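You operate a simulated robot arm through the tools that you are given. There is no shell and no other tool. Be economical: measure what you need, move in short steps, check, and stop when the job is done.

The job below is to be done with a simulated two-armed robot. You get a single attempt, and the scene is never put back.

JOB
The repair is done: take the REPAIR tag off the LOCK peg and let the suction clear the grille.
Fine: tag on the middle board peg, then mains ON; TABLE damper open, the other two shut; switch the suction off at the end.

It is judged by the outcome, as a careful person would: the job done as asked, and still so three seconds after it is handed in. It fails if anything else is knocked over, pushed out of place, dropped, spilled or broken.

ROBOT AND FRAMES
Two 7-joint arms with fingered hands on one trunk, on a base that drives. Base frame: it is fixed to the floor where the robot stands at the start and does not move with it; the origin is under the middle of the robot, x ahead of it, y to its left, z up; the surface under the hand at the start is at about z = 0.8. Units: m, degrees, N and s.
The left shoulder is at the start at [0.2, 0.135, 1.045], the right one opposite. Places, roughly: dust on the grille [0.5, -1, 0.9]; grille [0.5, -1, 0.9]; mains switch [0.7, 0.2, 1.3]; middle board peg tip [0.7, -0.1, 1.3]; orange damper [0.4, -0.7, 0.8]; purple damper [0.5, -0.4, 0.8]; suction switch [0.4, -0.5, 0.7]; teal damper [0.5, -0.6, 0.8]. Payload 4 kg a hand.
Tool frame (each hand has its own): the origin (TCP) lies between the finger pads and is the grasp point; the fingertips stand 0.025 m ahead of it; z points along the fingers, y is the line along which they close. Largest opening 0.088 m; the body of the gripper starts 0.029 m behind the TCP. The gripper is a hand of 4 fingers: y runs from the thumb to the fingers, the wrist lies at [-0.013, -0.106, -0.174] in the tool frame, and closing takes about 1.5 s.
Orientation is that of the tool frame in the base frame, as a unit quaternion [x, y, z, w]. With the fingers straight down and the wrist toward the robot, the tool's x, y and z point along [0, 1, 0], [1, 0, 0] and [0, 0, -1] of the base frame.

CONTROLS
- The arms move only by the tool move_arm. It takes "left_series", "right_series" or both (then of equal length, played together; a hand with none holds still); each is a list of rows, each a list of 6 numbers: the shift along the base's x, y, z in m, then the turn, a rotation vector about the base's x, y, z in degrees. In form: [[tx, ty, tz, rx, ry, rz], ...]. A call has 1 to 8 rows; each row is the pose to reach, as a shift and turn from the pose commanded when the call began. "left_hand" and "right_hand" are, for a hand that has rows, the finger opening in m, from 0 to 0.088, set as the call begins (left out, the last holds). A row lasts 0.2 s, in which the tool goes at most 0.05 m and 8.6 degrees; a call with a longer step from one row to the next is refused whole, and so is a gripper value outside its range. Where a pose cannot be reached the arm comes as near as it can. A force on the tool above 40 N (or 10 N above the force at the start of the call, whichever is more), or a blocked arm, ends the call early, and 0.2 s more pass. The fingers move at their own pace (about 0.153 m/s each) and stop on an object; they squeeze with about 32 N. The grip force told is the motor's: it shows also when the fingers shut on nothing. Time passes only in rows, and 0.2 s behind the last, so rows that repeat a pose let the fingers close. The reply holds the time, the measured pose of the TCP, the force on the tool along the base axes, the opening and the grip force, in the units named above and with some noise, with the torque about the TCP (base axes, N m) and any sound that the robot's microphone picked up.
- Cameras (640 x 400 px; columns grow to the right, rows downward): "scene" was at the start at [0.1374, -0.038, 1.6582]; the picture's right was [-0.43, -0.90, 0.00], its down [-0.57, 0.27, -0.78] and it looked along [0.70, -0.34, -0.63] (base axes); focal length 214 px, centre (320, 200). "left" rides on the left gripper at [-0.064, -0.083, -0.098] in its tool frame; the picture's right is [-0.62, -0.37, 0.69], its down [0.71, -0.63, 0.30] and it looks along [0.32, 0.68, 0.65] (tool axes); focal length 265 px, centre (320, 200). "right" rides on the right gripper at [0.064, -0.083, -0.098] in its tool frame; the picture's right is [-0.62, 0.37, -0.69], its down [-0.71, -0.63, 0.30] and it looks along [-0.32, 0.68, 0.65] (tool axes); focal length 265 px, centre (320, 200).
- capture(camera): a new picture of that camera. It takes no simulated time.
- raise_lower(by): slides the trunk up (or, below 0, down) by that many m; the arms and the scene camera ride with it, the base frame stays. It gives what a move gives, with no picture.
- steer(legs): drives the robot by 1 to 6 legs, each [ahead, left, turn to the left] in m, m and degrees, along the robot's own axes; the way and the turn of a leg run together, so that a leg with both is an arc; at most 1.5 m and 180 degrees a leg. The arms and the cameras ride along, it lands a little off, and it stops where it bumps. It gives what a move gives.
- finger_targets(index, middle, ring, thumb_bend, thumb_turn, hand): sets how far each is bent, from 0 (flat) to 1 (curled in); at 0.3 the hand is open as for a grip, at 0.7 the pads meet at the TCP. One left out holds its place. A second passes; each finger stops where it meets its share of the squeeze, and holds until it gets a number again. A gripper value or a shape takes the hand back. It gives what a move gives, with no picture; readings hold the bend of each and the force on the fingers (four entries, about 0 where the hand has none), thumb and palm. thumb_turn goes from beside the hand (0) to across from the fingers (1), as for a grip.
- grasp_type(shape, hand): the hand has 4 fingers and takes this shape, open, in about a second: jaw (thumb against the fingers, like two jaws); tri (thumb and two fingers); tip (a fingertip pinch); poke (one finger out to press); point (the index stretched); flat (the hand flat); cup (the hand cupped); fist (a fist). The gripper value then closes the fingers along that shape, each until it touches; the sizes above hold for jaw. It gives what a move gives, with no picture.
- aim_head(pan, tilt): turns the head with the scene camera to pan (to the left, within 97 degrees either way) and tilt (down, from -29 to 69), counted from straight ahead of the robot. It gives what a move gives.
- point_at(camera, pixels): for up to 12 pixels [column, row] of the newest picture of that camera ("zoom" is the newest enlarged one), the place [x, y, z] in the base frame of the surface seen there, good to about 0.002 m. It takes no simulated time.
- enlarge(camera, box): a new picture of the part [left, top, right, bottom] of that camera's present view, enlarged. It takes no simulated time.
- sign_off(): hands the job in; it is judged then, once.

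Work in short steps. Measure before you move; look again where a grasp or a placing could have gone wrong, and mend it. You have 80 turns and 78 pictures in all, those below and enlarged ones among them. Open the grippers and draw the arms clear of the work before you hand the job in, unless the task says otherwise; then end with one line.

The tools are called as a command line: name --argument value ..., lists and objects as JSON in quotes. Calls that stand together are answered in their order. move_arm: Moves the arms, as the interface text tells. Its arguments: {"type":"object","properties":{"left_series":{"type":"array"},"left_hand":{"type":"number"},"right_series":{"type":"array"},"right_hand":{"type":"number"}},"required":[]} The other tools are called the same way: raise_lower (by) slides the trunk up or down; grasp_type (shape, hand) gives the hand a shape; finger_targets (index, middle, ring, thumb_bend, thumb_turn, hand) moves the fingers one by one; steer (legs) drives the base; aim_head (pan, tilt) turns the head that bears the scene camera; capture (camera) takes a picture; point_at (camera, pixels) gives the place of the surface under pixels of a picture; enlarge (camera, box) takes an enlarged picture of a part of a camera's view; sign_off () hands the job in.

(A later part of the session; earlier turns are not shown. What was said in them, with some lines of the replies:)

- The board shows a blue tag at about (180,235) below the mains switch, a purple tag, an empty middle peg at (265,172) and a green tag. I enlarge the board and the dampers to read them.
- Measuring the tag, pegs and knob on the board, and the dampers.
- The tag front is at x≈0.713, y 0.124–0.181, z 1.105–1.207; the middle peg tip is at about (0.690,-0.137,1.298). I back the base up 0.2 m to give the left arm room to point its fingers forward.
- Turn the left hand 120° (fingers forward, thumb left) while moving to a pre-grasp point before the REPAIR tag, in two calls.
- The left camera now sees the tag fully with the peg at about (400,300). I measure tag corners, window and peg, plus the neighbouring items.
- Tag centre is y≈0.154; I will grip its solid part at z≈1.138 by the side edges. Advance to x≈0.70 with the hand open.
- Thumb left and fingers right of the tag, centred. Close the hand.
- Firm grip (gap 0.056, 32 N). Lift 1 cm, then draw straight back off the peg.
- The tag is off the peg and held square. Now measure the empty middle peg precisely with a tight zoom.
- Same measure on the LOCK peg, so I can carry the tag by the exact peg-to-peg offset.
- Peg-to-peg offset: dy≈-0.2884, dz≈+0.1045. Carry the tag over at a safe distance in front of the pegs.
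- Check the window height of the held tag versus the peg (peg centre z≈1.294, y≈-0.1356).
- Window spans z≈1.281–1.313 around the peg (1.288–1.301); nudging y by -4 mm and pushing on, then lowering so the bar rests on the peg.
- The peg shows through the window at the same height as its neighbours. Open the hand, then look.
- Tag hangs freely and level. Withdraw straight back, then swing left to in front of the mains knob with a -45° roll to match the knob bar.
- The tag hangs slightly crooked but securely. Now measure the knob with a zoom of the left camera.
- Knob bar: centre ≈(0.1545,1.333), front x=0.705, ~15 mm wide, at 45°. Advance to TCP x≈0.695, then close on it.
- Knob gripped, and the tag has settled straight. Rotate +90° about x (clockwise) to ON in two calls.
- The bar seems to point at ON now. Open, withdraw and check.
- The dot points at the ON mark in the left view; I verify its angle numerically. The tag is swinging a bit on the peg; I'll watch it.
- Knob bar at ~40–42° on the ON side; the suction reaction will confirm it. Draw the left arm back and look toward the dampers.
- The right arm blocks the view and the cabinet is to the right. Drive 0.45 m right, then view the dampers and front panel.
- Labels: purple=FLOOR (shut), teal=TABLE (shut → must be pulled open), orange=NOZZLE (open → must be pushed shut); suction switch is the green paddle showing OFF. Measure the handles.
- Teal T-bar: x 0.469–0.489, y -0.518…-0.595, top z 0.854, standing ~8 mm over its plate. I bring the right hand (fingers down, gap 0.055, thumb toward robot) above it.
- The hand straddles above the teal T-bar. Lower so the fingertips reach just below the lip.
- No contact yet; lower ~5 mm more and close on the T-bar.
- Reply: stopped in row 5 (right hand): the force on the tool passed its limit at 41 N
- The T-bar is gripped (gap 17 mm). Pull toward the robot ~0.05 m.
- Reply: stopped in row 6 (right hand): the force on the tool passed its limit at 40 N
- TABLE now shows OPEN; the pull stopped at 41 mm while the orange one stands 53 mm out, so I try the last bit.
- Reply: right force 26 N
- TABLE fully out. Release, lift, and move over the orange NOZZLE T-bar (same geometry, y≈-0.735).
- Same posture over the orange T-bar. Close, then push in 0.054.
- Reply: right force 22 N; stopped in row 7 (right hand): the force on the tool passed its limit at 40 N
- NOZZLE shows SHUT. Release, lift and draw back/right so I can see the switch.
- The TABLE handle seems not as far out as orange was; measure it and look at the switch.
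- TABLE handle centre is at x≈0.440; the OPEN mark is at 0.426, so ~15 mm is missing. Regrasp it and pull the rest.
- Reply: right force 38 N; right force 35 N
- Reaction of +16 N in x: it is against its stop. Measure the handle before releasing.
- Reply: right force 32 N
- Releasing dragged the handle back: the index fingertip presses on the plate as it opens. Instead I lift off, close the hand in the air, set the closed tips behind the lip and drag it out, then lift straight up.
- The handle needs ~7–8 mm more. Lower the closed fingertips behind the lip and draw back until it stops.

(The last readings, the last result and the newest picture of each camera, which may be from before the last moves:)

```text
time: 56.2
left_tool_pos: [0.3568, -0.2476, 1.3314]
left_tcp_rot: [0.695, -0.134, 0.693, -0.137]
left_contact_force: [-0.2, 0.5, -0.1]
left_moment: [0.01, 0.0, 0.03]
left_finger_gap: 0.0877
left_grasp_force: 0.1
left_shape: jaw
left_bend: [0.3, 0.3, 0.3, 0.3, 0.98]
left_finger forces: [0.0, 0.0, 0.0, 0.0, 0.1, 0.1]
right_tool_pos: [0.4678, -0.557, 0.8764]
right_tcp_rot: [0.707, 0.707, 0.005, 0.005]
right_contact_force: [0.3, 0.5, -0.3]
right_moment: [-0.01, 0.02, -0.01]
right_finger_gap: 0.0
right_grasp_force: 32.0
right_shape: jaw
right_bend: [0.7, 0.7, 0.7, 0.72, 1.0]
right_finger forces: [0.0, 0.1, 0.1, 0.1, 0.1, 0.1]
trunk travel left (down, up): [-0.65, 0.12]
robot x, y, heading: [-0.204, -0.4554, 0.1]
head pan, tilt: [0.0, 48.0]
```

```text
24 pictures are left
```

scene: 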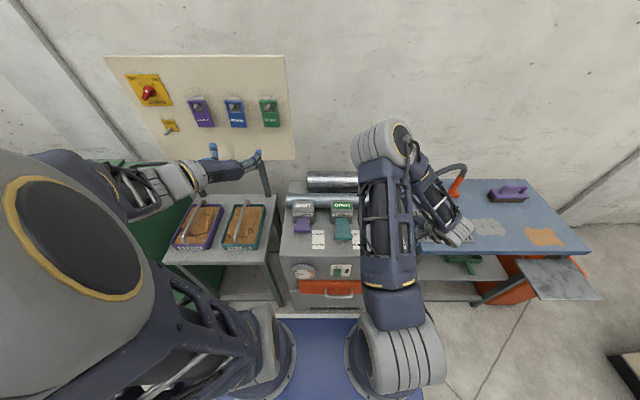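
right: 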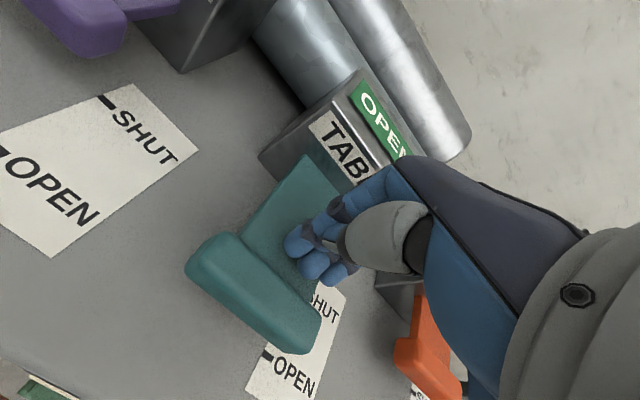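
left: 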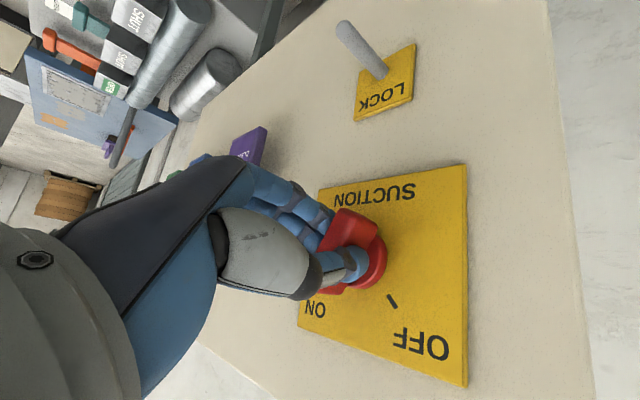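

No contact yet with the plate; a further 3 mm down, then drag back.

move_arm --right_series '[[0, 0, -0.003, 0, 0, 0], [-0.008, 0, -0.003, 0, 0, 0], [-0.014, 0, -0.003, 0, 0, 0], [-0.02, 0, -0.003, 0, 0, 0], [-0.025, 0, -0.003, 0, 0, 0], [-0.029, 0, -0.003, 0, 0, 0]]'

capture --camera "right"

```text
time: 57.7
left_tool_pos: [0.3572, -0.2487, 1.3314]
left_tcp_rot: [0.695, -0.134, 0.693, -0.136]
left_contact_force: [0.4, -0.5, 0.9]
left_moment: [-0.01, -0.01, -0.01]
left_finger_gap: 0.0873
left_grasp_force: 0.0
left_shape: jaw
left_bend: [0.3, 0.3, 0.3, 0.3, 0.98]
left_finger forces: [0.0, 0.0, 0.0, 0.0, 0.0, 0.0]
right_tool_pos: [0.4443, -0.5559, 0.8773]
right_tcp_rot: [0.705, 0.709, 0.014, 0.01]
right_contact_force: [10.7, -2.0, 3.9]
right_moment: [-0.05, -0.25, 0.17]
right_finger_gap: 0.0
right_grasp_force: 32.4
right_shape: jaw
right_bend: [0.7, 0.7, 0.7, 0.75, 1.0]
right_finger forces: [0.0, 13.5, 0.0, 0.0, 0.0, 0.0]
trunk travel left (down, up): [-0.65, 0.12]
robot x, y, heading: [-0.2052, -0.4607, 0.1]
head pan, tilt: [0.0, 48.0]
stopped in row 6 (right hand): the force on the tool passed its limit at 41 N (the readings are from after the stop); the commanded pose is now the measured one
```

```text
23 pictures are left
```

right: 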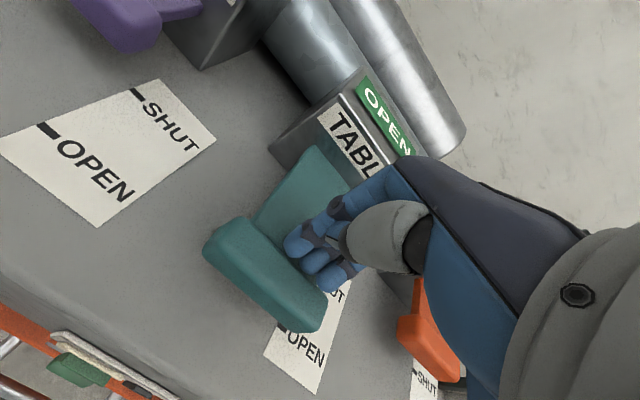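

Stopped at 41 N (stop reached or sticky). Ease forward 4 mm, lift and measure.

move_arm --right_series '[[0.005, 0, 0.0, 0, 0, 0], [0.006, 0, 0.02, 0, 0, 0], [0.006, 0, 0.05, 0, 0, 0]]'

capture --camera "right"

```text
time: 58.5
left_tool_pos: [0.3566, -0.2467, 1.3327]
left_tcp_rot: [0.694, -0.134, 0.694, -0.137]
left_contact_force: [-0.1, -0.8, 0.4]
left_moment: [0.01, 0.03, 0.02]
left_finger_gap: 0.0878
left_grasp_force: 0.1
left_shape: jaw
left_bend: [0.3, 0.3, 0.3, 0.3, 0.98]
left_finger forces: [0.0, 0.0, 0.0, 0.1, 0.0, 0.1]
right_tool_pos: [0.4483, -0.5565, 0.9237]
right_tcp_rot: [0.706, 0.708, 0.011, 0.007]
right_contact_force: [0.7, 0.4, 0.6]
right_moment: [-0.01, -0.02, -0.02]
right_finger_gap: 0.0
right_grasp_force: 31.9
right_shape: jaw
right_bend: [0.7, 0.7, 0.7, 0.73, 1.0]
right_finger forces: [0.0, 0.0, 0.0, 0.1, 0.1, 0.1]
trunk travel left (down, up): [-0.65, 0.12]
robot x, y, heading: [-0.2001, -0.4529, 0.2]
head pan, tilt: [0.0, 48.0]
```

```text
22 pictures are left
```

right: 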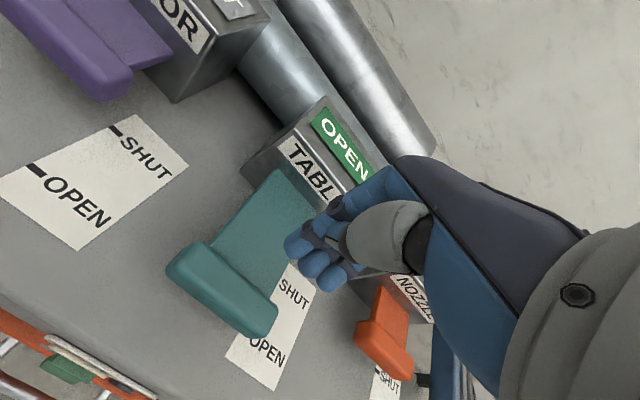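

point_at --camera "right" --pixels '[[222, 286], [205, 296], [240, 278], [383, 345], [374, 352], [250, 340], [190, 260]]'

```text
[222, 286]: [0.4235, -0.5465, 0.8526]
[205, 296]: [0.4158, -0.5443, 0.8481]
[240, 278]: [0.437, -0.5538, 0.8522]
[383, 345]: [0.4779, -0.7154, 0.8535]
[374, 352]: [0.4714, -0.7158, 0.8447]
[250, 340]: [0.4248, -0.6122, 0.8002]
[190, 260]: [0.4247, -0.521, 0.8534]
```

TABLE handle front at 0.415 (fully open), NOZZLE at 0.478 (shut). Now pull the right hand back and measure the switch paddle.

move_arm --right_series '[[-0.03, -0.03, 0.02, 0, 0, 0], [-0.06, -0.06, 0.03, 0, 0, 0], [-0.09, -0.1, 0.03, 0, 0, 0], [-0.12, -0.14, 0.03, 0, 0, 0], [-0.15, -0.18, 0.03, 0, 0, 0]]'

enlarge --camera "scene" --box '[310, 255, 370, 290]'

point_at --camera "zoom" --pixels '[[293, 175], [293, 200], [293, 235], [262, 200], [325, 200], [230, 130], [430, 130], [395, 185], [280, 240], [300, 60], [300, 340], [165, 390]]'

```text
time: 59.7
left_tool_pos: [0.3565, -0.2467, 1.3323]
left_tcp_rot: [0.694, -0.134, 0.694, -0.138]
left_contact_force: [0.5, -1.0, 0.3]
left_moment: [-0.01, 0.01, -0.01]
left_finger_gap: 0.0873
left_grasp_force: 0.1
left_shape: jaw
left_bend: [0.3, 0.3, 0.3, 0.3, 0.98]
left_finger forces: [0.1, 0.1, 0.1, 0.1, 0.0, 0.0]
right_tool_pos: [0.3059, -0.7425, 0.9539]
right_tcp_rot: [0.705, 0.709, 0.012, 0.009]
right_contact_force: [0.3, -0.6, 0.4]
right_moment: [0.0, 0.03, 0.0]
right_finger_gap: 0.0001
right_grasp_force: 32.4
right_shape: jaw
right_bend: [0.7, 0.7, 0.7, 0.73, 1.0]
right_finger forces: [0.0, 0.0, 0.1, 0.0, 0.2, 0.0]
right hand out of reach, approached as far as the arm can: row 4, 5
trunk travel left (down, up): [-0.65, 0.12]
robot x, y, heading: [-0.2035, -0.4567, 0.3]
head pan, tilt: [0.0, 48.0]
```

```text
10.67 times, centred on (340, 272) of scene
```

zoom: 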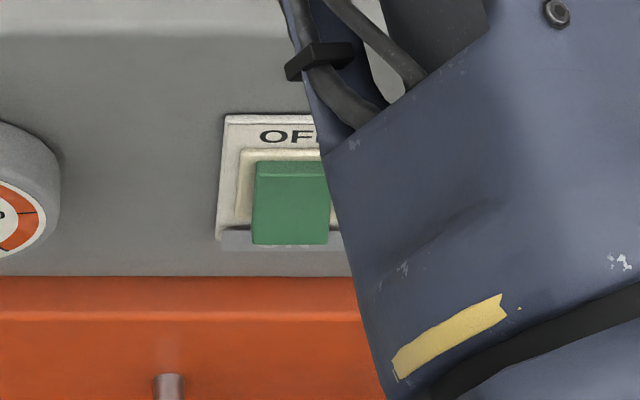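

```text
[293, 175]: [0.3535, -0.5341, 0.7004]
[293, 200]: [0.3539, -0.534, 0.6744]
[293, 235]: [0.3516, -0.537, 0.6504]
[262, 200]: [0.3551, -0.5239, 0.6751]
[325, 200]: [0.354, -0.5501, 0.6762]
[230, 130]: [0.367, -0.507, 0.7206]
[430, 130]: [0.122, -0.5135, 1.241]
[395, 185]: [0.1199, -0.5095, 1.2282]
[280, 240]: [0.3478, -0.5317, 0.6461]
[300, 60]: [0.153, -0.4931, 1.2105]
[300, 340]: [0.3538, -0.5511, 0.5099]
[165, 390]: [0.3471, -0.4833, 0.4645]
```

Paddle front face at x≈0.353, centre (y -0.537, z 0.675). Back up 0.2 m for elbow room and form a poking finger.

steer --legs '[[-0.2, 0, 0]]'

grasp_type --hand "right" --shape "poke"

move_arm --right_series '[[0.014, 0.025, -0.02, 0, -7.5, 0], [0.028, 0.05, -0.04, 0, -15, 0], [0.042, 0.075, -0.07, 0, -22.5, 0], [0.056, 0.1, -0.1, 0, -30, 0], [0.07, 0.125, -0.13, 0, -37.5, 0], [0.084, 0.15, -0.16, 0, -45, 0], [0.098, 0.175, -0.19, 0, -52.5, 0], [0.112, 0.205, -0.21, 0, -60, 0]]'

capture --camera "right"

capture --camera "scene"

```text
time: 61.3
left_tool_pos: [0.1527, -0.2473, 1.3317]
left_tcp_rot: [0.694, -0.135, 0.693, -0.137]
left_contact_force: [-0.1, 1.1, -0.2]
left_moment: [0.0, -0.01, -0.01]
left_finger_gap: 0.0878
left_grasp_force: 0.0
left_shape: jaw
left_bend: [0.3, 0.3, 0.3, 0.3, 0.98]
left_finger forces: [0.0, 0.0, 0.0, 0.1, 0.0, 0.0]
right_tool_pos: [0.1026, -0.7429, 0.9539]
right_tcp_rot: [0.705, 0.71, 0.011, 0.007]
right_contact_force: [0.1, 0.5, 0.0]
right_moment: [0.02, -0.01, 0.01]
right_finger_gap: 0.0
right_grasp_force: 32.5
right_shape: jaw
right_bend: [0.7, 0.7, 0.7, 0.73, 1.0]
right_finger forces: [0.0, 0.1, 0.1, 0.0, 0.0, 0.0]
trunk travel left (down, up): [-0.65, 0.12]
robot x, y, heading: [-0.4067, -0.4521, 0.1]
head pan, tilt: [0.0, 48.0]
```

```text
time: 62.2
left_tool_pos: [0.1531, -0.2483, 1.3329]
left_tcp_rot: [0.694, -0.135, 0.694, -0.137]
left_contact_force: [-0.1, -0.6, -0.2]
left_moment: [0.02, 0.02, 0.01]
left_finger_gap: 0.0875
left_grasp_force: 0.0
left_shape: jaw
left_bend: [0.3, 0.3, 0.3, 0.3, 0.98]
left_finger forces: [0.1, 0.0, 0.1, 0.1, 0.0, 0.1]
right_tool_pos: [0.1032, -0.7431, 0.9536]
right_tcp_rot: [0.705, 0.709, 0.01, 0.007]
right_contact_force: [0.7, -0.2, -0.5]
right_moment: [0.01, 0.01, 0.04]
right_finger_gap: 0.0
right_grasp_force: 0.0
right_shape: poke
right_bend: [0.7, 0.7, 0.99, 1.0, 1.0]
right_finger forces: [0.1, 0.0, 0.0, 0.1, 0.0, 0.1]
trunk travel left (down, up): [-0.65, 0.12]
robot x, y, heading: [-0.4056, -0.4593, 0.4]
head pan, tilt: [0.0, 48.0]
```

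```text
time: 64.0
left_tool_pos: [0.1534, -0.2481, 1.3315]
left_tcp_rot: [0.694, -0.134, 0.694, -0.137]
left_contact_force: [-0.4, -0.6, -0.5]
left_moment: [0.03, -0.03, 0.02]
left_finger_gap: 0.0878
left_grasp_force: 0.0
left_shape: jaw
left_bend: [0.3, 0.3, 0.3, 0.3, 0.98]
left_finger forces: [0.0, 0.0, 0.0, 0.1, 0.0, 0.0]
right_tool_pos: [0.253, -0.6719, 0.7369]
right_tcp_rot: [0.597, 0.624, 0.396, 0.312]
right_contact_force: [0.3, 0.0, 0.2]
right_moment: [0.03, -0.01, -0.05]
right_finger_gap: 0.0
right_grasp_force: 0.1
right_shape: poke
right_bend: [0.7, 0.7, 0.99, 1.0, 1.0]
right_finger forces: [0.1, 0.0, 0.1, 0.1, 0.0, 0.1]
right hand out of reach, approached as far as the arm can: row 1, 2, 4, 5, 6, 7, 8
trunk travel left (down, up): [-0.65, 0.12]
robot x, y, heading: [-0.4043, -0.4576, 0.2]
head pan, tilt: [0.0, 48.0]
```

```text
20 pictures are left
```

right: 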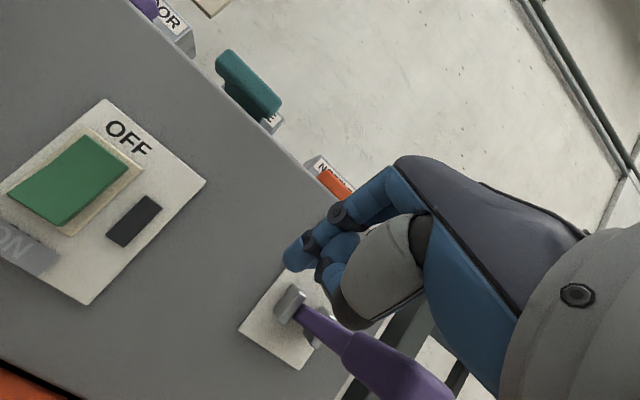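

```text
19 pictures are left
```

scene: 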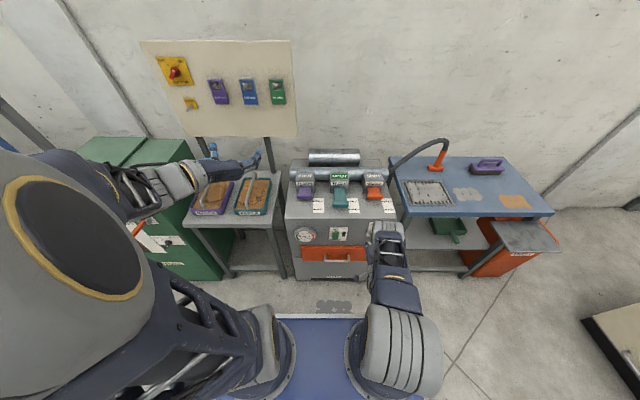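

The switch has OFF above and ON below the green paddle. Zoom to understand its mechanism.

enlarge --camera "right" --box '[0, 90, 220, 310]'

point_at --camera "right" --pixels '[[80, 145], [115, 160], [50, 185], [30, 190], [60, 215], [20, 245], [80, 270], [150, 220], [110, 180], [135, 215], [290, 300], [390, 380]]'

```text
1.82 times, centred on (110, 200) of right
```

zoom: 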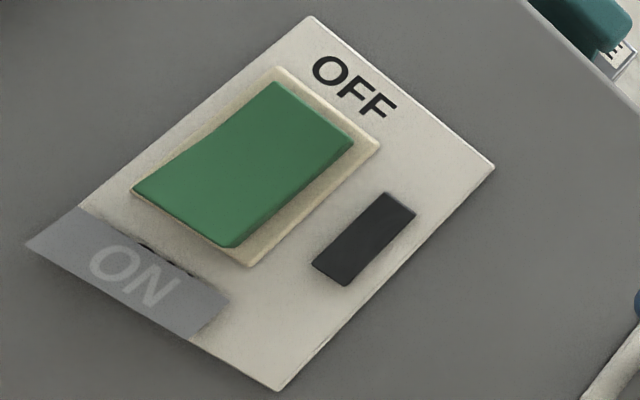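

```text
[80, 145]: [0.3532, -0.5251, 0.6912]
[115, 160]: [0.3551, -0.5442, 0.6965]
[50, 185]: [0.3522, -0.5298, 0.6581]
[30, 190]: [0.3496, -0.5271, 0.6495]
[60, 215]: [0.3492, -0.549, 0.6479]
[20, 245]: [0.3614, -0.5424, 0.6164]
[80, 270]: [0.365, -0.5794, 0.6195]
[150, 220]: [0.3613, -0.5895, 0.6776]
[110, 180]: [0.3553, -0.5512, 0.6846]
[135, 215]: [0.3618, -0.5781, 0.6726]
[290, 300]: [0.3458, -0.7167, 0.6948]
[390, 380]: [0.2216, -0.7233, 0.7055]
```

It is a rocker: the lower end sticks out (x 0.349 at z 0.65), so pressing the bottom gives ON. The hand is uncomfortably near the SHAKE lever and at its reach limit, so raise it and drive back and left.

move_arm --right_series '[[0, 0.01, 0.04, 0, 0, 0], [-0.01, 0.02, 0.08, 0, 0, 0], [-0.02, 0.02, 0.11, 0, 0, 0]]'

steer --legs '[[-0.05, 0.18, 0]]'

```text
time: 64.8
left_tool_pos: [0.1536, -0.2483, 1.3317]
left_tcp_rot: [0.694, -0.134, 0.694, -0.137]
left_contact_force: [0.1, -0.5, -0.3]
left_moment: [-0.04, 0.01, 0.01]
left_finger_gap: 0.0877
left_grasp_force: 0.0
left_shape: jaw
left_bend: [0.3, 0.3, 0.3, 0.3, 0.98]
left_finger forces: [0.1, 0.0, 0.1, 0.0, 0.1, 0.0]
right_tool_pos: [0.2843, -0.6618, 0.838]
right_tcp_rot: [0.597, 0.626, 0.397, 0.309]
right_contact_force: [0.6, -0.1, -0.6]
right_moment: [0.01, 0.01, 0.0]
right_finger_gap: 0.0
right_grasp_force: 0.0
right_shape: poke
right_bend: [0.7, 0.7, 0.99, 1.0, 1.0]
right_finger forces: [0.0, 0.0, 0.1, 0.0, 0.0, 0.0]
right hand out of reach, approached as far as the arm can: row 1, 2, 3
trunk travel left (down, up): [-0.65, 0.12]
robot x, y, heading: [-0.4061, -0.4597, 0.3]
head pan, tilt: [0.0, 48.0]
```

```text
time: 66.4
left_tool_pos: [0.1029, -0.0657, 1.331]
left_tcp_rot: [0.694, -0.135, 0.694, -0.137]
left_contact_force: [-0.1, -0.6, -0.3]
left_moment: [0.01, -0.01, 0.0]
left_finger_gap: 0.0875
left_grasp_force: 0.0
left_shape: jaw
left_bend: [0.3, 0.3, 0.3, 0.3, 0.98]
left_finger forces: [0.0, 0.1, 0.1, 0.1, 0.0, 0.1]
right_tool_pos: [0.2331, -0.4793, 0.838]
right_tcp_rot: [0.597, 0.626, 0.397, 0.308]
right_contact_force: [-0.1, -0.2, 0.0]
right_moment: [-0.04, -0.02, 0.02]
right_finger_gap: 0.0001
right_grasp_force: 0.0
right_shape: poke
right_bend: [0.7, 0.7, 0.99, 1.0, 1.0]
right_finger forces: [0.1, 0.0, 0.0, 0.0, 0.1, 0.0]
trunk travel left (down, up): [-0.65, 0.12]
robot x, y, heading: [-0.4577, -0.2714, 0.3]
head pan, tilt: [0.0, 48.0]
```

Lower the trunk 0.15 so the arm reaches the panel more naturally, then look.

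raise_lower --by -0.15

move_arm --right_series '[[0, -0.02, -0.005, 0, 0, 0], [0, -0.04, -0.01, 0, 0, 0], [0.0, -0.058, -0.015, 0, 0, 0], [0.02, -0.058, -0.02, 0, 0, 0]]'

capture --camera "right"

```text
time: 68.1
left_tool_pos: [0.1031, -0.0654, 1.1821]
left_tcp_rot: [0.694, -0.134, 0.693, -0.137]
left_contact_force: [0.2, 0.4, -0.4]
left_moment: [0.02, 0.0, -0.03]
left_finger_gap: 0.0878
left_grasp_force: 0.0
left_shape: jaw
left_bend: [0.3, 0.3, 0.3, 0.3, 0.98]
left_finger forces: [0.1, 0.0, 0.0, 0.1, 0.0, 0.0]
right_tool_pos: [0.2339, -0.4802, 0.688]
right_tcp_rot: [0.598, 0.625, 0.396, 0.309]
right_contact_force: [-0.2, -0.3, 0.3]
right_moment: [-0.01, 0.02, 0.0]
right_finger_gap: 0.0
right_grasp_force: 0.0
right_shape: poke
right_bend: [0.7, 0.7, 0.99, 1.0, 1.0]
right_finger forces: [0.0, 0.1, 0.1, 0.1, 0.1, 0.0]
trunk travel left (down, up): [-0.5, 0.27]
robot x, y, heading: [-0.4602, -0.2692, 0.0]
head pan, tilt: [0.0, 48.0]
```

```text
time: 69.1
left_tool_pos: [0.1021, -0.0649, 1.1818]
left_tcp_rot: [0.694, -0.134, 0.693, -0.137]
left_contact_force: [-0.2, -0.2, 0.5]
left_moment: [0.02, -0.01, 0.01]
left_finger_gap: 0.0878
left_grasp_force: 0.1
left_shape: jaw
left_bend: [0.3, 0.3, 0.3, 0.3, 0.98]
left_finger forces: [0.0, 0.0, 0.2, 0.0, 0.0, 0.0]
right_tool_pos: [0.2535, -0.5377, 0.6678]
right_tcp_rot: [0.598, 0.624, 0.395, 0.31]
right_contact_force: [-0.8, 0.3, -0.1]
right_moment: [-0.04, -0.05, 0.03]
right_finger_gap: 0.0
right_grasp_force: 0.0
right_shape: poke
right_bend: [0.7, 0.7, 0.99, 1.0, 1.0]
right_finger forces: [0.0, 0.0, 0.1, 0.1, 0.0, 0.0]
trunk travel left (down, up): [-0.5, 0.27]
robot x, y, heading: [-0.4563, -0.2747, 0.1]
head pan, tilt: [0.0, 48.0]
```

```text
17 pictures are left
```

right: 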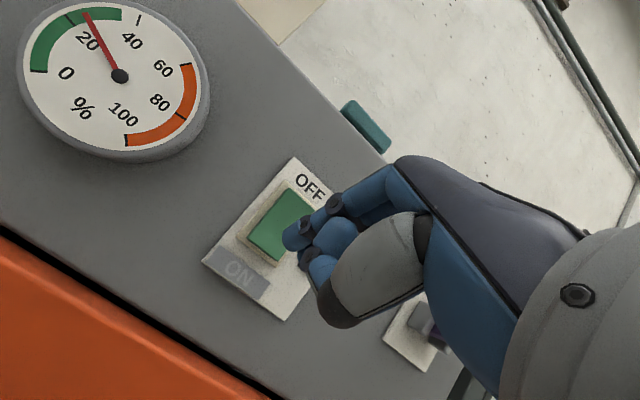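

Measure the poking fingertip at (295,240) and nearby parts.

point_at --camera "right" --pixels '[[292, 238], [300, 228], [318, 235], [320, 268], [290, 245], [255, 245], [285, 205]]'

```text
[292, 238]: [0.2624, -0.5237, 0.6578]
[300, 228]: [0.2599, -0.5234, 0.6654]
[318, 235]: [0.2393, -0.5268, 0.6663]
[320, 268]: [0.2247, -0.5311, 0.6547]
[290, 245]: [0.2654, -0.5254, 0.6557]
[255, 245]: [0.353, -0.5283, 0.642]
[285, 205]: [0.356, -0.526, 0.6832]
```

Fingertip is at about (0.274,-0.535,0.655); the rocker's lower end is at (0.349,-0.537,0.652). Push straight +x in small steps.

move_arm --right_series '[[0.03, -0.002, -0.001, 0, 0, 0], [0.055, -0.003, -0.002, 0, 0, 0], [0.068, -0.003, -0.002, 0, 0, 0], [0.074, -0.003, -0.002, 0, 0, 0], [0.079, -0.003, -0.002, 0, 0, 0], [0.083, -0.003, -0.002, 0, 0, 0], [0.087, -0.003, -0.002, 0, 0, 0]]'

capture --camera "right"

```text
time: 70.7
left_tool_pos: [0.1003, -0.0655, 1.182]
left_tcp_rot: [0.695, -0.134, 0.694, -0.136]
left_contact_force: [0.3, -0.1, -0.4]
left_moment: [-0.01, 0.02, 0.0]
left_finger_gap: 0.0876
left_grasp_force: 0.1
left_shape: jaw
left_bend: [0.3, 0.3, 0.3, 0.3, 0.98]
left_finger forces: [0.0, 0.0, 0.0, 0.1, 0.0, 0.0]
right_tool_pos: [0.3343, -0.5408, 0.6635]
right_tcp_rot: [0.6, 0.627, 0.393, 0.303]
right_contact_force: [-26.0, -1.2, 2.8]
right_moment: [0.03, 0.19, 0.07]
right_finger_gap: 0.0
right_grasp_force: 0.1
right_shape: poke
right_bend: [0.7, 0.7, 0.99, 1.0, 1.0]
right_finger forces: [20.3, 6.3, 0.0, 0.0, 0.1, 0.0]
trunk travel left (down, up): [-0.5, 0.27]
robot x, y, heading: [-0.4559, -0.2713, 0.1]
head pan, tilt: [0.0, 48.0]
stopped in row 7 (right hand): the force on the tool passed its limit at 42 N (the readings are from after the stop); the commanded pose is now the measured one
```

```text
16 pictures are left
```

right: 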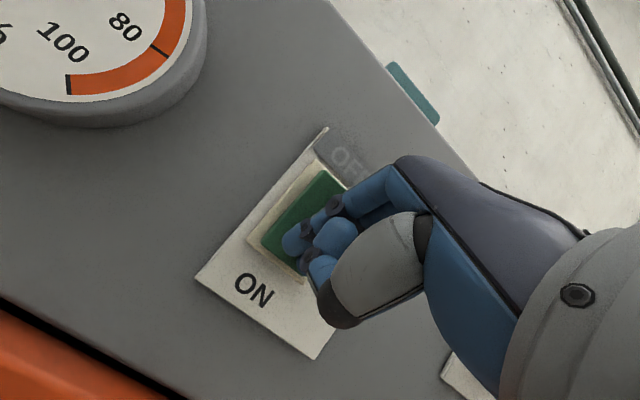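

The rocker flipped: ON shows, OFF is greyed. Back off and check lamp, gauge and grille.

move_arm --right_series '[[-0.03, 0, 0, 0, 0, 0], [-0.06, 0, 0, 0, 0, 0], [-0.08, 0, 0, 0, 0, 0], [-0.08, 0, 0, 0, 0, 0], [-0.08, 0, 0, 0, 0, 0]]'

capture --camera "right"

capture --camera "scene"

```text
time: 71.9
left_tool_pos: [0.1017, -0.0663, 1.182]
left_tcp_rot: [0.694, -0.134, 0.694, -0.136]
left_contact_force: [0.1, -0.6, 0.2]
left_moment: [0.01, 0.03, 0.02]
left_finger_gap: 0.0872
left_grasp_force: 0.1
left_shape: jaw
left_bend: [0.3, 0.3, 0.3, 0.3, 0.98]
left_finger forces: [0.0, 0.0, 0.0, 0.0, 0.0, 0.0]
right_tool_pos: [0.2571, -0.5394, 0.6645]
right_tcp_rot: [0.599, 0.626, 0.394, 0.306]
right_contact_force: [-0.8, 0.2, 0.1]
right_moment: [-0.01, 0.03, 0.02]
right_finger_gap: 0.0003
right_grasp_force: 0.0
right_shape: poke
right_bend: [0.7, 0.7, 0.99, 1.0, 1.0]
right_finger forces: [0.0, 0.1, 0.0, 0.0, 0.1, 0.0]
trunk travel left (down, up): [-0.5, 0.27]
robot x, y, heading: [-0.456, -0.2769, 0.1]
head pan, tilt: [0.0, 48.0]
```

```text
15 pictures are left
```

right: 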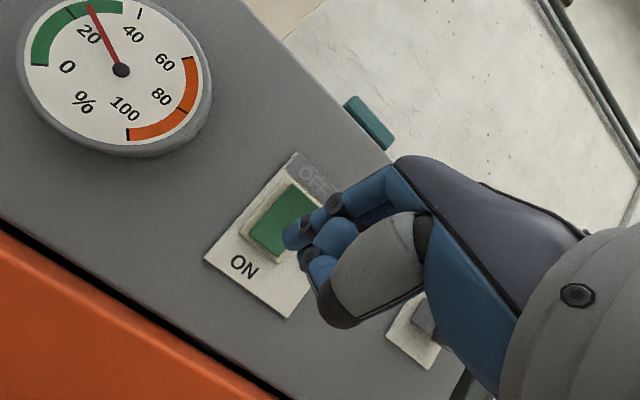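

```text
14 pictures are left
```

scene: 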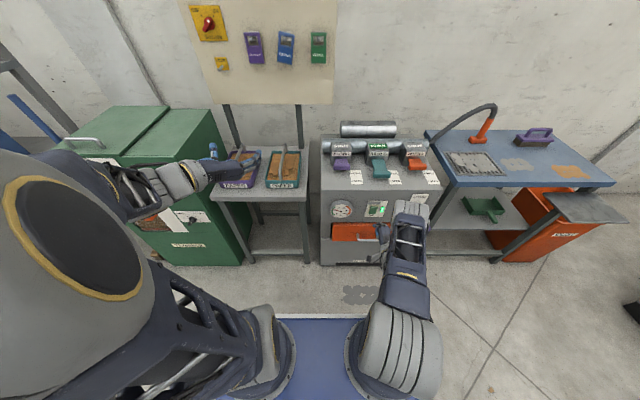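

Zoom on the switch lamp and on the grille to see whether suction is running.

enlarge --camera "scene" --box '[320, 190, 420, 250]'

enlarge --camera "scene" --box '[430, 120, 600, 220]'

```text
6.40 times, centred on (370, 220) of scene
```

zoom: 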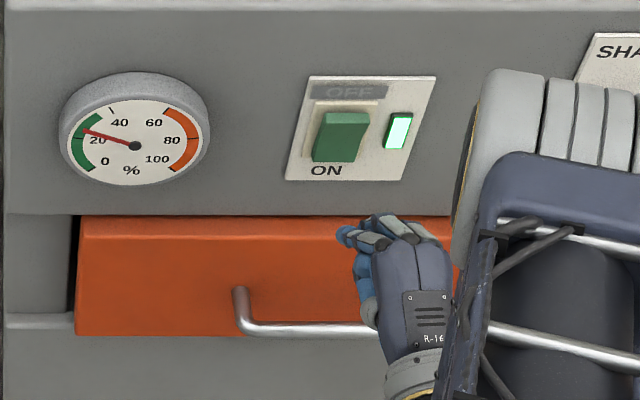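

```text
3.76 times, centred on (515, 170) of scene
```

zoom: 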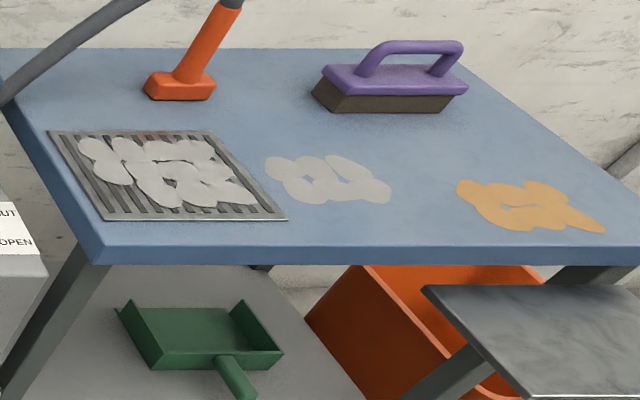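

The lamp is lit, so mains and suction run. Wait with the arm holding still and check the grille.

move_arm --right_series '[[0, 0, 0, 0, 0, 0], [0, 0, 0, 0, 0, 0], [0, 0, 0, 0, 0, 0], [0, 0, 0, 0, 0, 0], [0, 0, 0, 0, 0, 0], [0, 0, 0, 0, 0, 0], [0, 0, 0, 0, 0, 0], [0, 0, 0, 0, 0, 0]]'

move_arm --right_series '[[0, 0, 0, 0, 0, 0], [0, 0, 0, 0, 0, 0], [0, 0, 0, 0, 0, 0], [0, 0, 0, 0, 0, 0], [0, 0, 0, 0, 0, 0], [0, 0, 0, 0, 0, 0], [0, 0, 0, 0, 0, 0], [0, 0, 0, 0, 0, 0]]'

enlarge --camera "scene" --box '[430, 120, 600, 220]'

```text
time: 73.7
left_tool_pos: [0.1016, -0.0656, 1.182]
left_tcp_rot: [0.694, -0.134, 0.694, -0.137]
left_contact_force: [0.7, 0.8, 0.2]
left_moment: [-0.04, 0.04, 0.02]
left_finger_gap: 0.0874
left_grasp_force: 0.0
left_shape: jaw
left_bend: [0.3, 0.3, 0.3, 0.3, 0.98]
left_finger forces: [0.0, 0.1, 0.1, 0.1, 0.0, 0.0]
right_tool_pos: [0.2571, -0.5386, 0.6647]
right_tcp_rot: [0.599, 0.626, 0.395, 0.307]
right_contact_force: [0.4, 0.1, -0.7]
right_moment: [-0.03, -0.01, 0.0]
right_finger_gap: 0.0
right_grasp_force: 0.0
right_shape: poke
right_bend: [0.7, 0.7, 0.99, 1.0, 1.0]
right_finger forces: [0.0, 0.1, 0.1, 0.0, 0.0, 0.1]
trunk travel left (down, up): [-0.5, 0.27]
robot x, y, heading: [-0.4552, -0.2724, 0.2]
head pan, tilt: [0.0, 48.0]
```

```text
time: 75.5
left_tool_pos: [0.1021, -0.0655, 1.182]
left_tcp_rot: [0.694, -0.133, 0.694, -0.137]
left_contact_force: [-0.3, 0.4, 0.2]
left_moment: [-0.02, 0.03, 0.02]
left_finger_gap: 0.0878
left_grasp_force: 0.0
left_shape: jaw
left_bend: [0.3, 0.3, 0.3, 0.3, 0.98]
left_finger forces: [0.0, 0.0, 0.1, 0.0, 0.0, 0.0]
right_tool_pos: [0.257, -0.5384, 0.6631]
right_tcp_rot: [0.599, 0.625, 0.395, 0.307]
right_contact_force: [-0.8, -0.3, 0.2]
right_moment: [0.01, 0.01, -0.03]
right_finger_gap: 0.0002
right_grasp_force: 0.0
right_shape: poke
right_bend: [0.7, 0.7, 0.99, 1.0, 1.0]
right_finger forces: [0.0, 0.0, 0.0, 0.0, 0.0, 0.0]
trunk travel left (down, up): [-0.5, 0.27]
robot x, y, heading: [-0.4592, -0.2738, -0.1]
head pan, tilt: [0.0, 48.0]
```

```text
3.76 times, centred on (515, 170) of scene
```

zoom: 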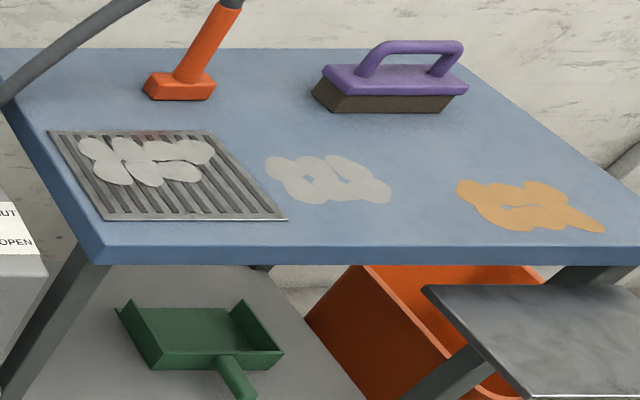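

The dust on the grille is shrinking. Keep waiting.

move_arm --right_series '[[0, 0, 0, 0, 0, 0], [0, 0, 0, 0, 0, 0], [0, 0, 0, 0, 0, 0], [0, 0, 0, 0, 0, 0], [0, 0, 0, 0, 0, 0], [0, 0, 0, 0, 0, 0], [0, 0, 0, 0, 0, 0], [0, 0, 0, 0, 0, 0]]'

move_arm --right_series '[[0, 0, 0, 0, 0, 0], [0, 0, 0, 0, 0, 0], [0, 0, 0, 0, 0, 0], [0, 0, 0, 0, 0, 0], [0, 0, 0, 0, 0, 0], [0, 0, 0, 0, 0, 0], [0, 0, 0, 0, 0, 0], [0, 0, 0, 0, 0, 0]]'

move_arm --right_series '[[0, 0, 0, 0, 0, 0], [0, 0, 0, 0, 0, 0], [0, 0, 0, 0, 0, 0], [0, 0, 0, 0, 0, 0], [0, 0, 0, 0, 0, 0], [0, 0, 0, 0, 0, 0], [0, 0, 0, 0, 0, 0], [0, 0, 0, 0, 0, 0]]'

enlarge --camera "scene" --box '[430, 120, 600, 220]'

```text
time: 77.3
left_tool_pos: [0.1021, -0.0665, 1.1804]
left_tcp_rot: [0.694, -0.134, 0.694, -0.137]
left_contact_force: [-0.4, -0.2, 0.0]
left_moment: [0.01, 0.0, 0.02]
left_finger_gap: 0.0878
left_grasp_force: 0.0
left_shape: jaw
left_bend: [0.3, 0.3, 0.3, 0.3, 0.98]
left_finger forces: [0.0, 0.1, 0.1, 0.0, 0.0, 0.0]
right_tool_pos: [0.2566, -0.5386, 0.6643]
right_tcp_rot: [0.599, 0.626, 0.395, 0.307]
right_contact_force: [-1.1, 0.7, 0.4]
right_moment: [-0.01, -0.01, 0.0]
right_finger_gap: 0.0
right_grasp_force: 0.0
right_shape: poke
right_bend: [0.7, 0.7, 0.99, 1.0, 1.0]
right_finger forces: [0.0, 0.0, 0.0, 0.0, 0.0, 0.1]
trunk travel left (down, up): [-0.5, 0.27]
robot x, y, heading: [-0.4581, -0.2724, 0.1]
head pan, tilt: [0.0, 48.0]
```

```text
time: 79.1
left_tool_pos: [0.1006, -0.065, 1.1808]
left_tcp_rot: [0.694, -0.134, 0.694, -0.137]
left_contact_force: [-1.0, -0.4, 0.0]
left_moment: [-0.04, -0.02, -0.03]
left_finger_gap: 0.0875
left_grasp_force: 0.0
left_shape: jaw
left_bend: [0.3, 0.3, 0.3, 0.3, 0.98]
left_finger forces: [0.0, 0.2, 0.1, 0.0, 0.0, 0.0]
right_tool_pos: [0.2582, -0.5392, 0.6639]
right_tcp_rot: [0.598, 0.626, 0.395, 0.306]
right_contact_force: [-1.2, -0.9, -0.5]
right_moment: [0.0, -0.02, 0.03]
right_finger_gap: 0.0003
right_grasp_force: 0.1
right_shape: poke
right_bend: [0.7, 0.7, 0.99, 1.0, 1.0]
right_finger forces: [0.0, 0.1, 0.1, 0.0, 0.1, 0.0]
trunk travel left (down, up): [-0.5, 0.27]
robot x, y, heading: [-0.4617, -0.2749, 0.1]
head pan, tilt: [0.0, 48.0]
```

```text
time: 80.9
left_tool_pos: [0.1025, -0.0664, 1.1823]
left_tcp_rot: [0.695, -0.134, 0.694, -0.136]
left_contact_force: [-0.9, 0.4, 0.6]
left_moment: [0.0, 0.0, 0.0]
left_finger_gap: 0.0876
left_grasp_force: 0.2
left_shape: jaw
left_bend: [0.3, 0.3, 0.3, 0.3, 0.98]
left_finger forces: [0.0, 0.0, 0.1, 0.0, 0.0, 0.0]
right_tool_pos: [0.2572, -0.539, 0.6642]
right_tcp_rot: [0.599, 0.626, 0.394, 0.305]
right_contact_force: [0.4, 0.2, -0.2]
right_moment: [-0.02, 0.01, 0.06]
right_finger_gap: 0.0
right_grasp_force: 0.0
right_shape: poke
right_bend: [0.7, 0.7, 0.99, 1.0, 1.0]
right_finger forces: [0.0, 0.0, 0.0, 0.0, 0.0, 0.0]
trunk travel left (down, up): [-0.5, 0.27]
robot x, y, heading: [-0.4575, -0.2743, -0.1]
head pan, tilt: [0.0, 48.0]
```

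```text
3.76 times, centred on (515, 170) of scene
```

zoom: 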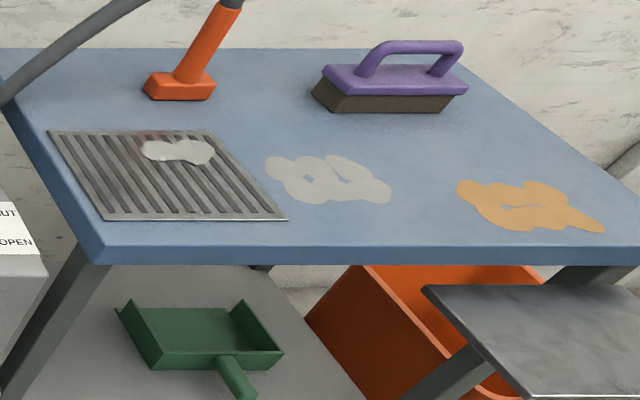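

Almost clear; wait about 6 s more.

move_arm --right_series '[[0, 0, 0, 0, 0, 0], [0, 0, 0, 0, 0, 0], [0, 0, 0, 0, 0, 0], [0, 0, 0, 0, 0, 0], [0, 0, 0, 0, 0, 0], [0, 0, 0, 0, 0, 0], [0, 0, 0, 0, 0, 0], [0, 0, 0, 0, 0, 0]]'

move_arm --right_series '[[0, 0, 0, 0, 0, 0], [0, 0, 0, 0, 0, 0], [0, 0, 0, 0, 0, 0], [0, 0, 0, 0, 0, 0], [0, 0, 0, 0, 0, 0], [0, 0, 0, 0, 0, 0], [0, 0, 0, 0, 0, 0], [0, 0, 0, 0, 0, 0]]'

move_arm --right_series '[[0, 0, 0, 0, 0, 0], [0, 0, 0, 0, 0, 0], [0, 0, 0, 0, 0, 0], [0, 0, 0, 0, 0, 0], [0, 0, 0, 0, 0, 0], [0, 0, 0, 0, 0, 0], [0, 0, 0, 0, 0, 0], [0, 0, 0, 0, 0, 0]]'

enlarge --camera "scene" --box '[430, 120, 600, 220]'

```text
time: 82.7
left_tool_pos: [0.1016, -0.0658, 1.1819]
left_tcp_rot: [0.694, -0.134, 0.694, -0.136]
left_contact_force: [0.6, -0.4, 0.1]
left_moment: [0.02, 0.0, 0.0]
left_finger_gap: 0.0876
left_grasp_force: 0.1
left_shape: jaw
left_bend: [0.3, 0.3, 0.3, 0.3, 0.98]
left_finger forces: [0.0, 0.0, 0.1, 0.0, 0.0, 0.0]
right_tool_pos: [0.2552, -0.5395, 0.664]
right_tcp_rot: [0.598, 0.626, 0.395, 0.306]
right_contact_force: [1.1, -0.4, -0.4]
right_moment: [0.01, -0.02, 0.03]
right_finger_gap: 0.0
right_grasp_force: 0.2
right_shape: poke
right_bend: [0.7, 0.7, 0.99, 1.0, 1.0]
right_finger forces: [0.0, 0.0, 0.1, 0.1, 0.1, 0.0]
trunk travel left (down, up): [-0.5, 0.27]
robot x, y, heading: [-0.4575, -0.275, 0.2]
head pan, tilt: [0.0, 48.0]
```

```text
time: 84.5
left_tool_pos: [0.101, -0.0657, 1.1823]
left_tcp_rot: [0.695, -0.134, 0.693, -0.137]
left_contact_force: [-0.7, -0.4, 0.8]
left_moment: [0.02, 0.01, -0.02]
left_finger_gap: 0.088
left_grasp_force: 0.1
left_shape: jaw
left_bend: [0.3, 0.3, 0.3, 0.3, 0.98]
left_finger forces: [0.0, 0.0, 0.0, 0.1, 0.0, 0.0]
right_tool_pos: [0.2568, -0.5397, 0.6647]
right_tcp_rot: [0.599, 0.626, 0.394, 0.306]
right_contact_force: [0.3, 0.0, -0.7]
right_moment: [0.01, -0.03, 0.03]
right_finger_gap: 0.0001
right_grasp_force: 0.1
right_shape: poke
right_bend: [0.7, 0.7, 0.99, 1.0, 1.0]
right_finger forces: [0.1, 0.1, 0.1, 0.1, 0.0, 0.0]
trunk travel left (down, up): [-0.5, 0.27]
robot x, y, heading: [-0.4604, -0.2728, 0.2]
head pan, tilt: [0.0, 48.0]
```

```text
time: 86.3
left_tool_pos: [0.1024, -0.0668, 1.1822]
left_tcp_rot: [0.694, -0.133, 0.694, -0.137]
left_contact_force: [-0.4, 0.4, 0.2]
left_moment: [-0.02, -0.01, -0.02]
left_finger_gap: 0.0877
left_grasp_force: 0.0
left_shape: jaw
left_bend: [0.3, 0.3, 0.3, 0.3, 0.98]
left_finger forces: [0.0, 0.0, 0.0, 0.0, 0.1, 0.1]
right_tool_pos: [0.2576, -0.5391, 0.6641]
right_tcp_rot: [0.599, 0.626, 0.395, 0.306]
right_contact_force: [0.6, 0.3, -0.7]
right_moment: [0.02, -0.04, 0.01]
right_finger_gap: 0.0
right_grasp_force: 0.0
right_shape: poke
right_bend: [0.7, 0.7, 0.99, 1.0, 1.0]
right_finger forces: [0.1, 0.1, 0.0, 0.0, 0.0, 0.1]
trunk travel left (down, up): [-0.5, 0.27]
robot x, y, heading: [-0.4564, -0.2743, -0.0]
head pan, tilt: [0.0, 48.0]
```

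```text
3.76 times, centred on (515, 170) of scene
```

zoom: 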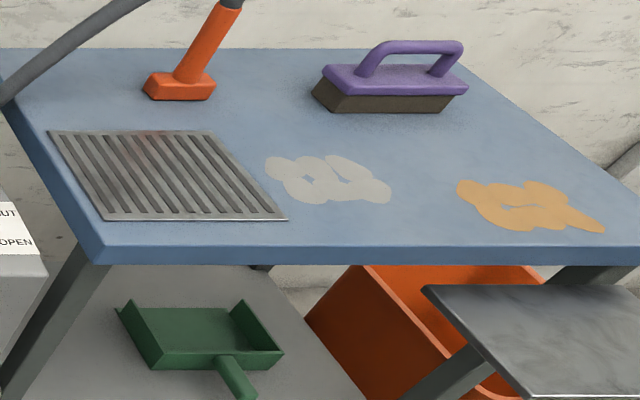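

The grille is clear. Now switch off: raise the fingertip 44 mm to the rocker's upper end and press.

move_arm --right_series '[[0, 0, 0.022, 0, 0, 0], [0, 0, 0.043, 0, 0, 0], [0.03, 0, 0.043, 0, 0, 0], [0.055, 0, 0.043, 0, 0, 0], [0.067, 0, 0.043, 0, 0, 0], [0.073, 0, 0.043, 0, 0, 0], [0.078, 0, 0.043, 0, 0, 0], [0.083, 0, 0.043, 0, 0, 0]]'

move_arm --right_series '[[-0.03, 0, 0, 0, 0, 0], [-0.06, 0, 0, 0, 0, 0], [-0.09, 0, 0.01, 0, 0, 0], [-0.12, 0, 0.02, 0, 0, 0]]'

enlarge --camera "scene" --box '[320, 130, 440, 250]'

```text
time: 88.1
left_tool_pos: [0.0998, -0.066, 1.1825]
left_tcp_rot: [0.695, -0.134, 0.694, -0.136]
left_contact_force: [0.4, -0.3, 0.3]
left_moment: [0.0, 0.03, 0.02]
left_finger_gap: 0.0875
left_grasp_force: 0.1
left_shape: jaw
left_bend: [0.3, 0.3, 0.3, 0.3, 0.98]
left_finger forces: [0.1, 0.0, 0.0, 0.0, 0.0, 0.1]
right_tool_pos: [0.3313, -0.5401, 0.706]
right_tcp_rot: [0.598, 0.627, 0.396, 0.304]
right_contact_force: [-29.9, 1.9, 11.5]
right_moment: [0.0, 0.07, -0.05]
right_finger_gap: 0.0001
right_grasp_force: 0.0
right_shape: poke
right_bend: [0.7, 0.7, 0.99, 1.0, 1.0]
right_finger forces: [10.0, 21.3, 0.1, 0.0, 0.0, 0.1]
trunk travel left (down, up): [-0.5, 0.27]
robot x, y, heading: [-0.4575, -0.2721, -0.0]
head pan, tilt: [0.0, 48.0]
stopped in row 8 (right hand): the force on the tool passed its limit at 49 N (the readings are from after the stop); the commanded pose is now the measured one
```

```text
time: 89.1
left_tool_pos: [0.1025, -0.0658, 1.1809]
left_tcp_rot: [0.695, -0.134, 0.693, -0.137]
left_contact_force: [0.3, 0.2, 0.4]
left_moment: [-0.03, 0.04, -0.01]
left_finger_gap: 0.0876
left_grasp_force: 0.2
left_shape: jaw
left_bend: [0.3, 0.3, 0.3, 0.3, 0.98]
left_finger forces: [0.0, 0.0, 0.0, 0.0, 0.1, 0.1]
right_tool_pos: [0.2141, -0.5393, 0.7254]
right_tcp_rot: [0.599, 0.627, 0.395, 0.303]
right_contact_force: [-0.5, 1.0, 0.0]
right_moment: [0.01, 0.0, 0.01]
right_finger_gap: 0.0001
right_grasp_force: 0.0
right_shape: poke
right_bend: [0.7, 0.7, 0.99, 1.0, 1.0]
right_finger forces: [0.1, 0.0, 0.0, 0.1, 0.0, 0.0]
trunk travel left (down, up): [-0.5, 0.27]
robot x, y, heading: [-0.456, -0.2732, 0.2]
head pan, tilt: [0.0, 48.0]
```

```text
3.33 times, centred on (380, 190) of scene
```

zoom: 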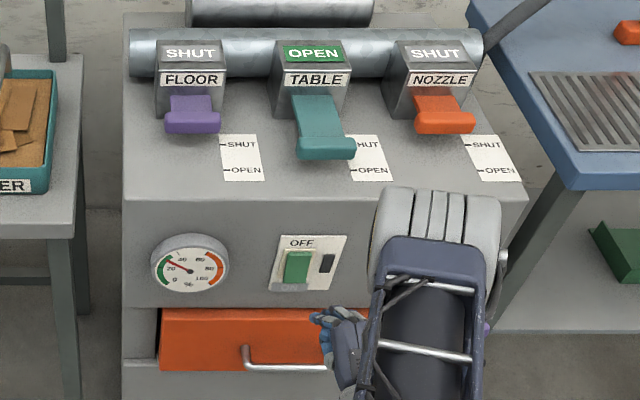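

Switch shows OFF with the lamp dark; dampers read SHUT / OPEN / SHUT. Open the right hand, drive back and check the whole scene.

steer --legs '[[-0.3, 0, 0]]'

grasp_type --hand "right" --shape "jaw"

aim_head --pan 0 --tilt 25

capture --camera "scene"

```text
time: 91.1
left_tool_pos: [-0.198, -0.0643, 1.1818]
left_tcp_rot: [0.694, -0.132, 0.694, -0.139]
left_contact_force: [-0.1, 0.6, 0.4]
left_moment: [0.01, -0.03, 0.01]
left_finger_gap: 0.0876
left_grasp_force: 0.0
left_shape: jaw
left_bend: [0.3, 0.3, 0.3, 0.3, 0.98]
left_finger forces: [0.0, 0.1, 0.0, 0.1, 0.1, 0.0]
right_tool_pos: [-0.0809, -0.5362, 0.7248]
right_tcp_rot: [0.597, 0.629, 0.396, 0.302]
right_contact_force: [0.1, -0.6, 0.1]
right_moment: [-0.01, -0.02, 0.0]
right_finger_gap: 0.0
right_grasp_force: 0.2
right_shape: poke
right_bend: [0.7, 0.7, 0.99, 1.0, 1.0]
right_finger forces: [0.0, 0.0, 0.0, 0.0, 0.0, 0.1]
trunk travel left (down, up): [-0.5, 0.27]
robot x, y, heading: [-0.7564, -0.2758, 0.7]
head pan, tilt: [0.0, 48.0]
```

```text
time: 92.0
left_tool_pos: [-0.1989, -0.0628, 1.1815]
left_tcp_rot: [0.695, -0.132, 0.693, -0.139]
left_contact_force: [-0.3, 0.5, -0.5]
left_moment: [0.01, -0.02, 0.02]
left_finger_gap: 0.0879
left_grasp_force: 0.0
left_shape: jaw
left_bend: [0.3, 0.3, 0.3, 0.3, 0.98]
left_finger forces: [0.0, 0.0, 0.1, 0.1, 0.0, 0.0]
right_tool_pos: [-0.0818, -0.5374, 0.7245]
right_tcp_rot: [0.597, 0.629, 0.396, 0.302]
right_contact_force: [0.2, -0.1, -0.5]
right_moment: [0.01, 0.02, -0.02]
right_finger_gap: 0.0879
right_grasp_force: 0.1
right_shape: jaw
right_bend: [0.3, 0.3, 0.3, 0.3, 0.98]
right_finger forces: [0.1, 0.1, 0.0, 0.0, 0.0, 0.0]
trunk travel left (down, up): [-0.5, 0.27]
robot x, y, heading: [-0.7573, -0.2764, 0.7]
head pan, tilt: [0.0, 48.0]
```

```text
time: 92.9
left_tool_pos: [-0.1988, -0.0629, 1.1815]
left_tcp_rot: [0.695, -0.132, 0.693, -0.139]
left_contact_force: [-1.2, 0.1, 0.7]
left_moment: [-0.05, 0.01, -0.02]
left_finger_gap: 0.0875
left_grasp_force: 0.1
left_shape: jaw
left_bend: [0.3, 0.3, 0.3, 0.3, 0.98]
left_finger forces: [0.0, 0.0, 0.0, 0.0, 0.0, 0.0]
right_tool_pos: [-0.0821, -0.5378, 0.7254]
right_tcp_rot: [0.597, 0.629, 0.396, 0.302]
right_contact_force: [0.1, 0.9, -0.5]
right_moment: [0.03, -0.02, 0.02]
right_finger_gap: 0.0879
right_grasp_force: 0.0
right_shape: jaw
right_bend: [0.3, 0.3, 0.3, 0.3, 0.98]
right_finger forces: [0.0, 0.0, 0.1, 0.0, 0.1, 0.1]
trunk travel left (down, up): [-0.5, 0.27]
robot x, y, heading: [-0.7551, -0.2749, 0.6]
head pan, tilt: [0.0, 25.0]
```

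```text
7 pictures are left
```

scene: 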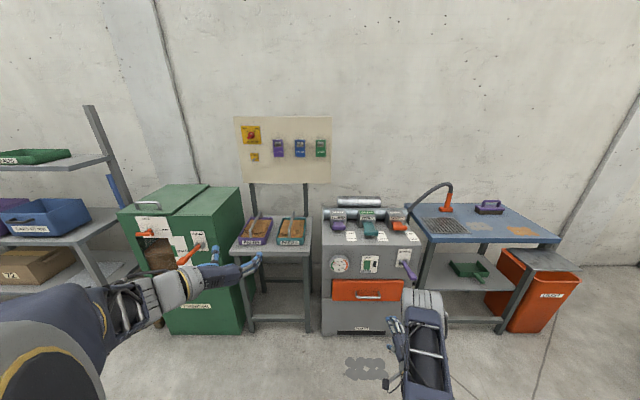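

One final close look at the board and the lever.

enlarge --camera "scene" --box '[230, 110, 340, 190]'

enlarge --camera "scene" --box '[310, 190, 430, 310]'

```text
5.00 times, centred on (285, 150) of scene
```

zoom: 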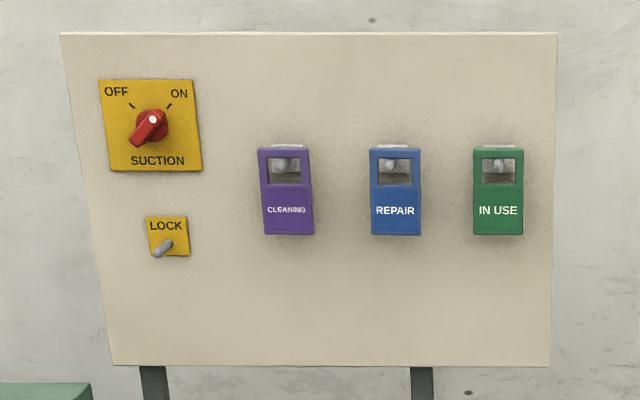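

```text
3.33 times, centred on (370, 250) of scene
```

zoom: 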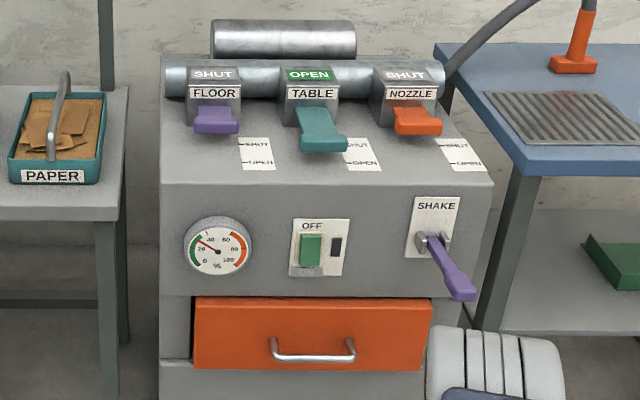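

Everything is as asked: tag on the middle peg, mains ON, TABLE open, FLOOR and NOZZLE shut, grille clear, suction OFF, arms clear. Handing in.

sign_off

```text
The job is handed in.
```

The job is done and handed in: the REPAIR tag hangs on the middle board peg, mains is ON, the TABLE damper is open with FLOOR and NOZZLE shut, the grille is clear of dust, and the suction is switched off.
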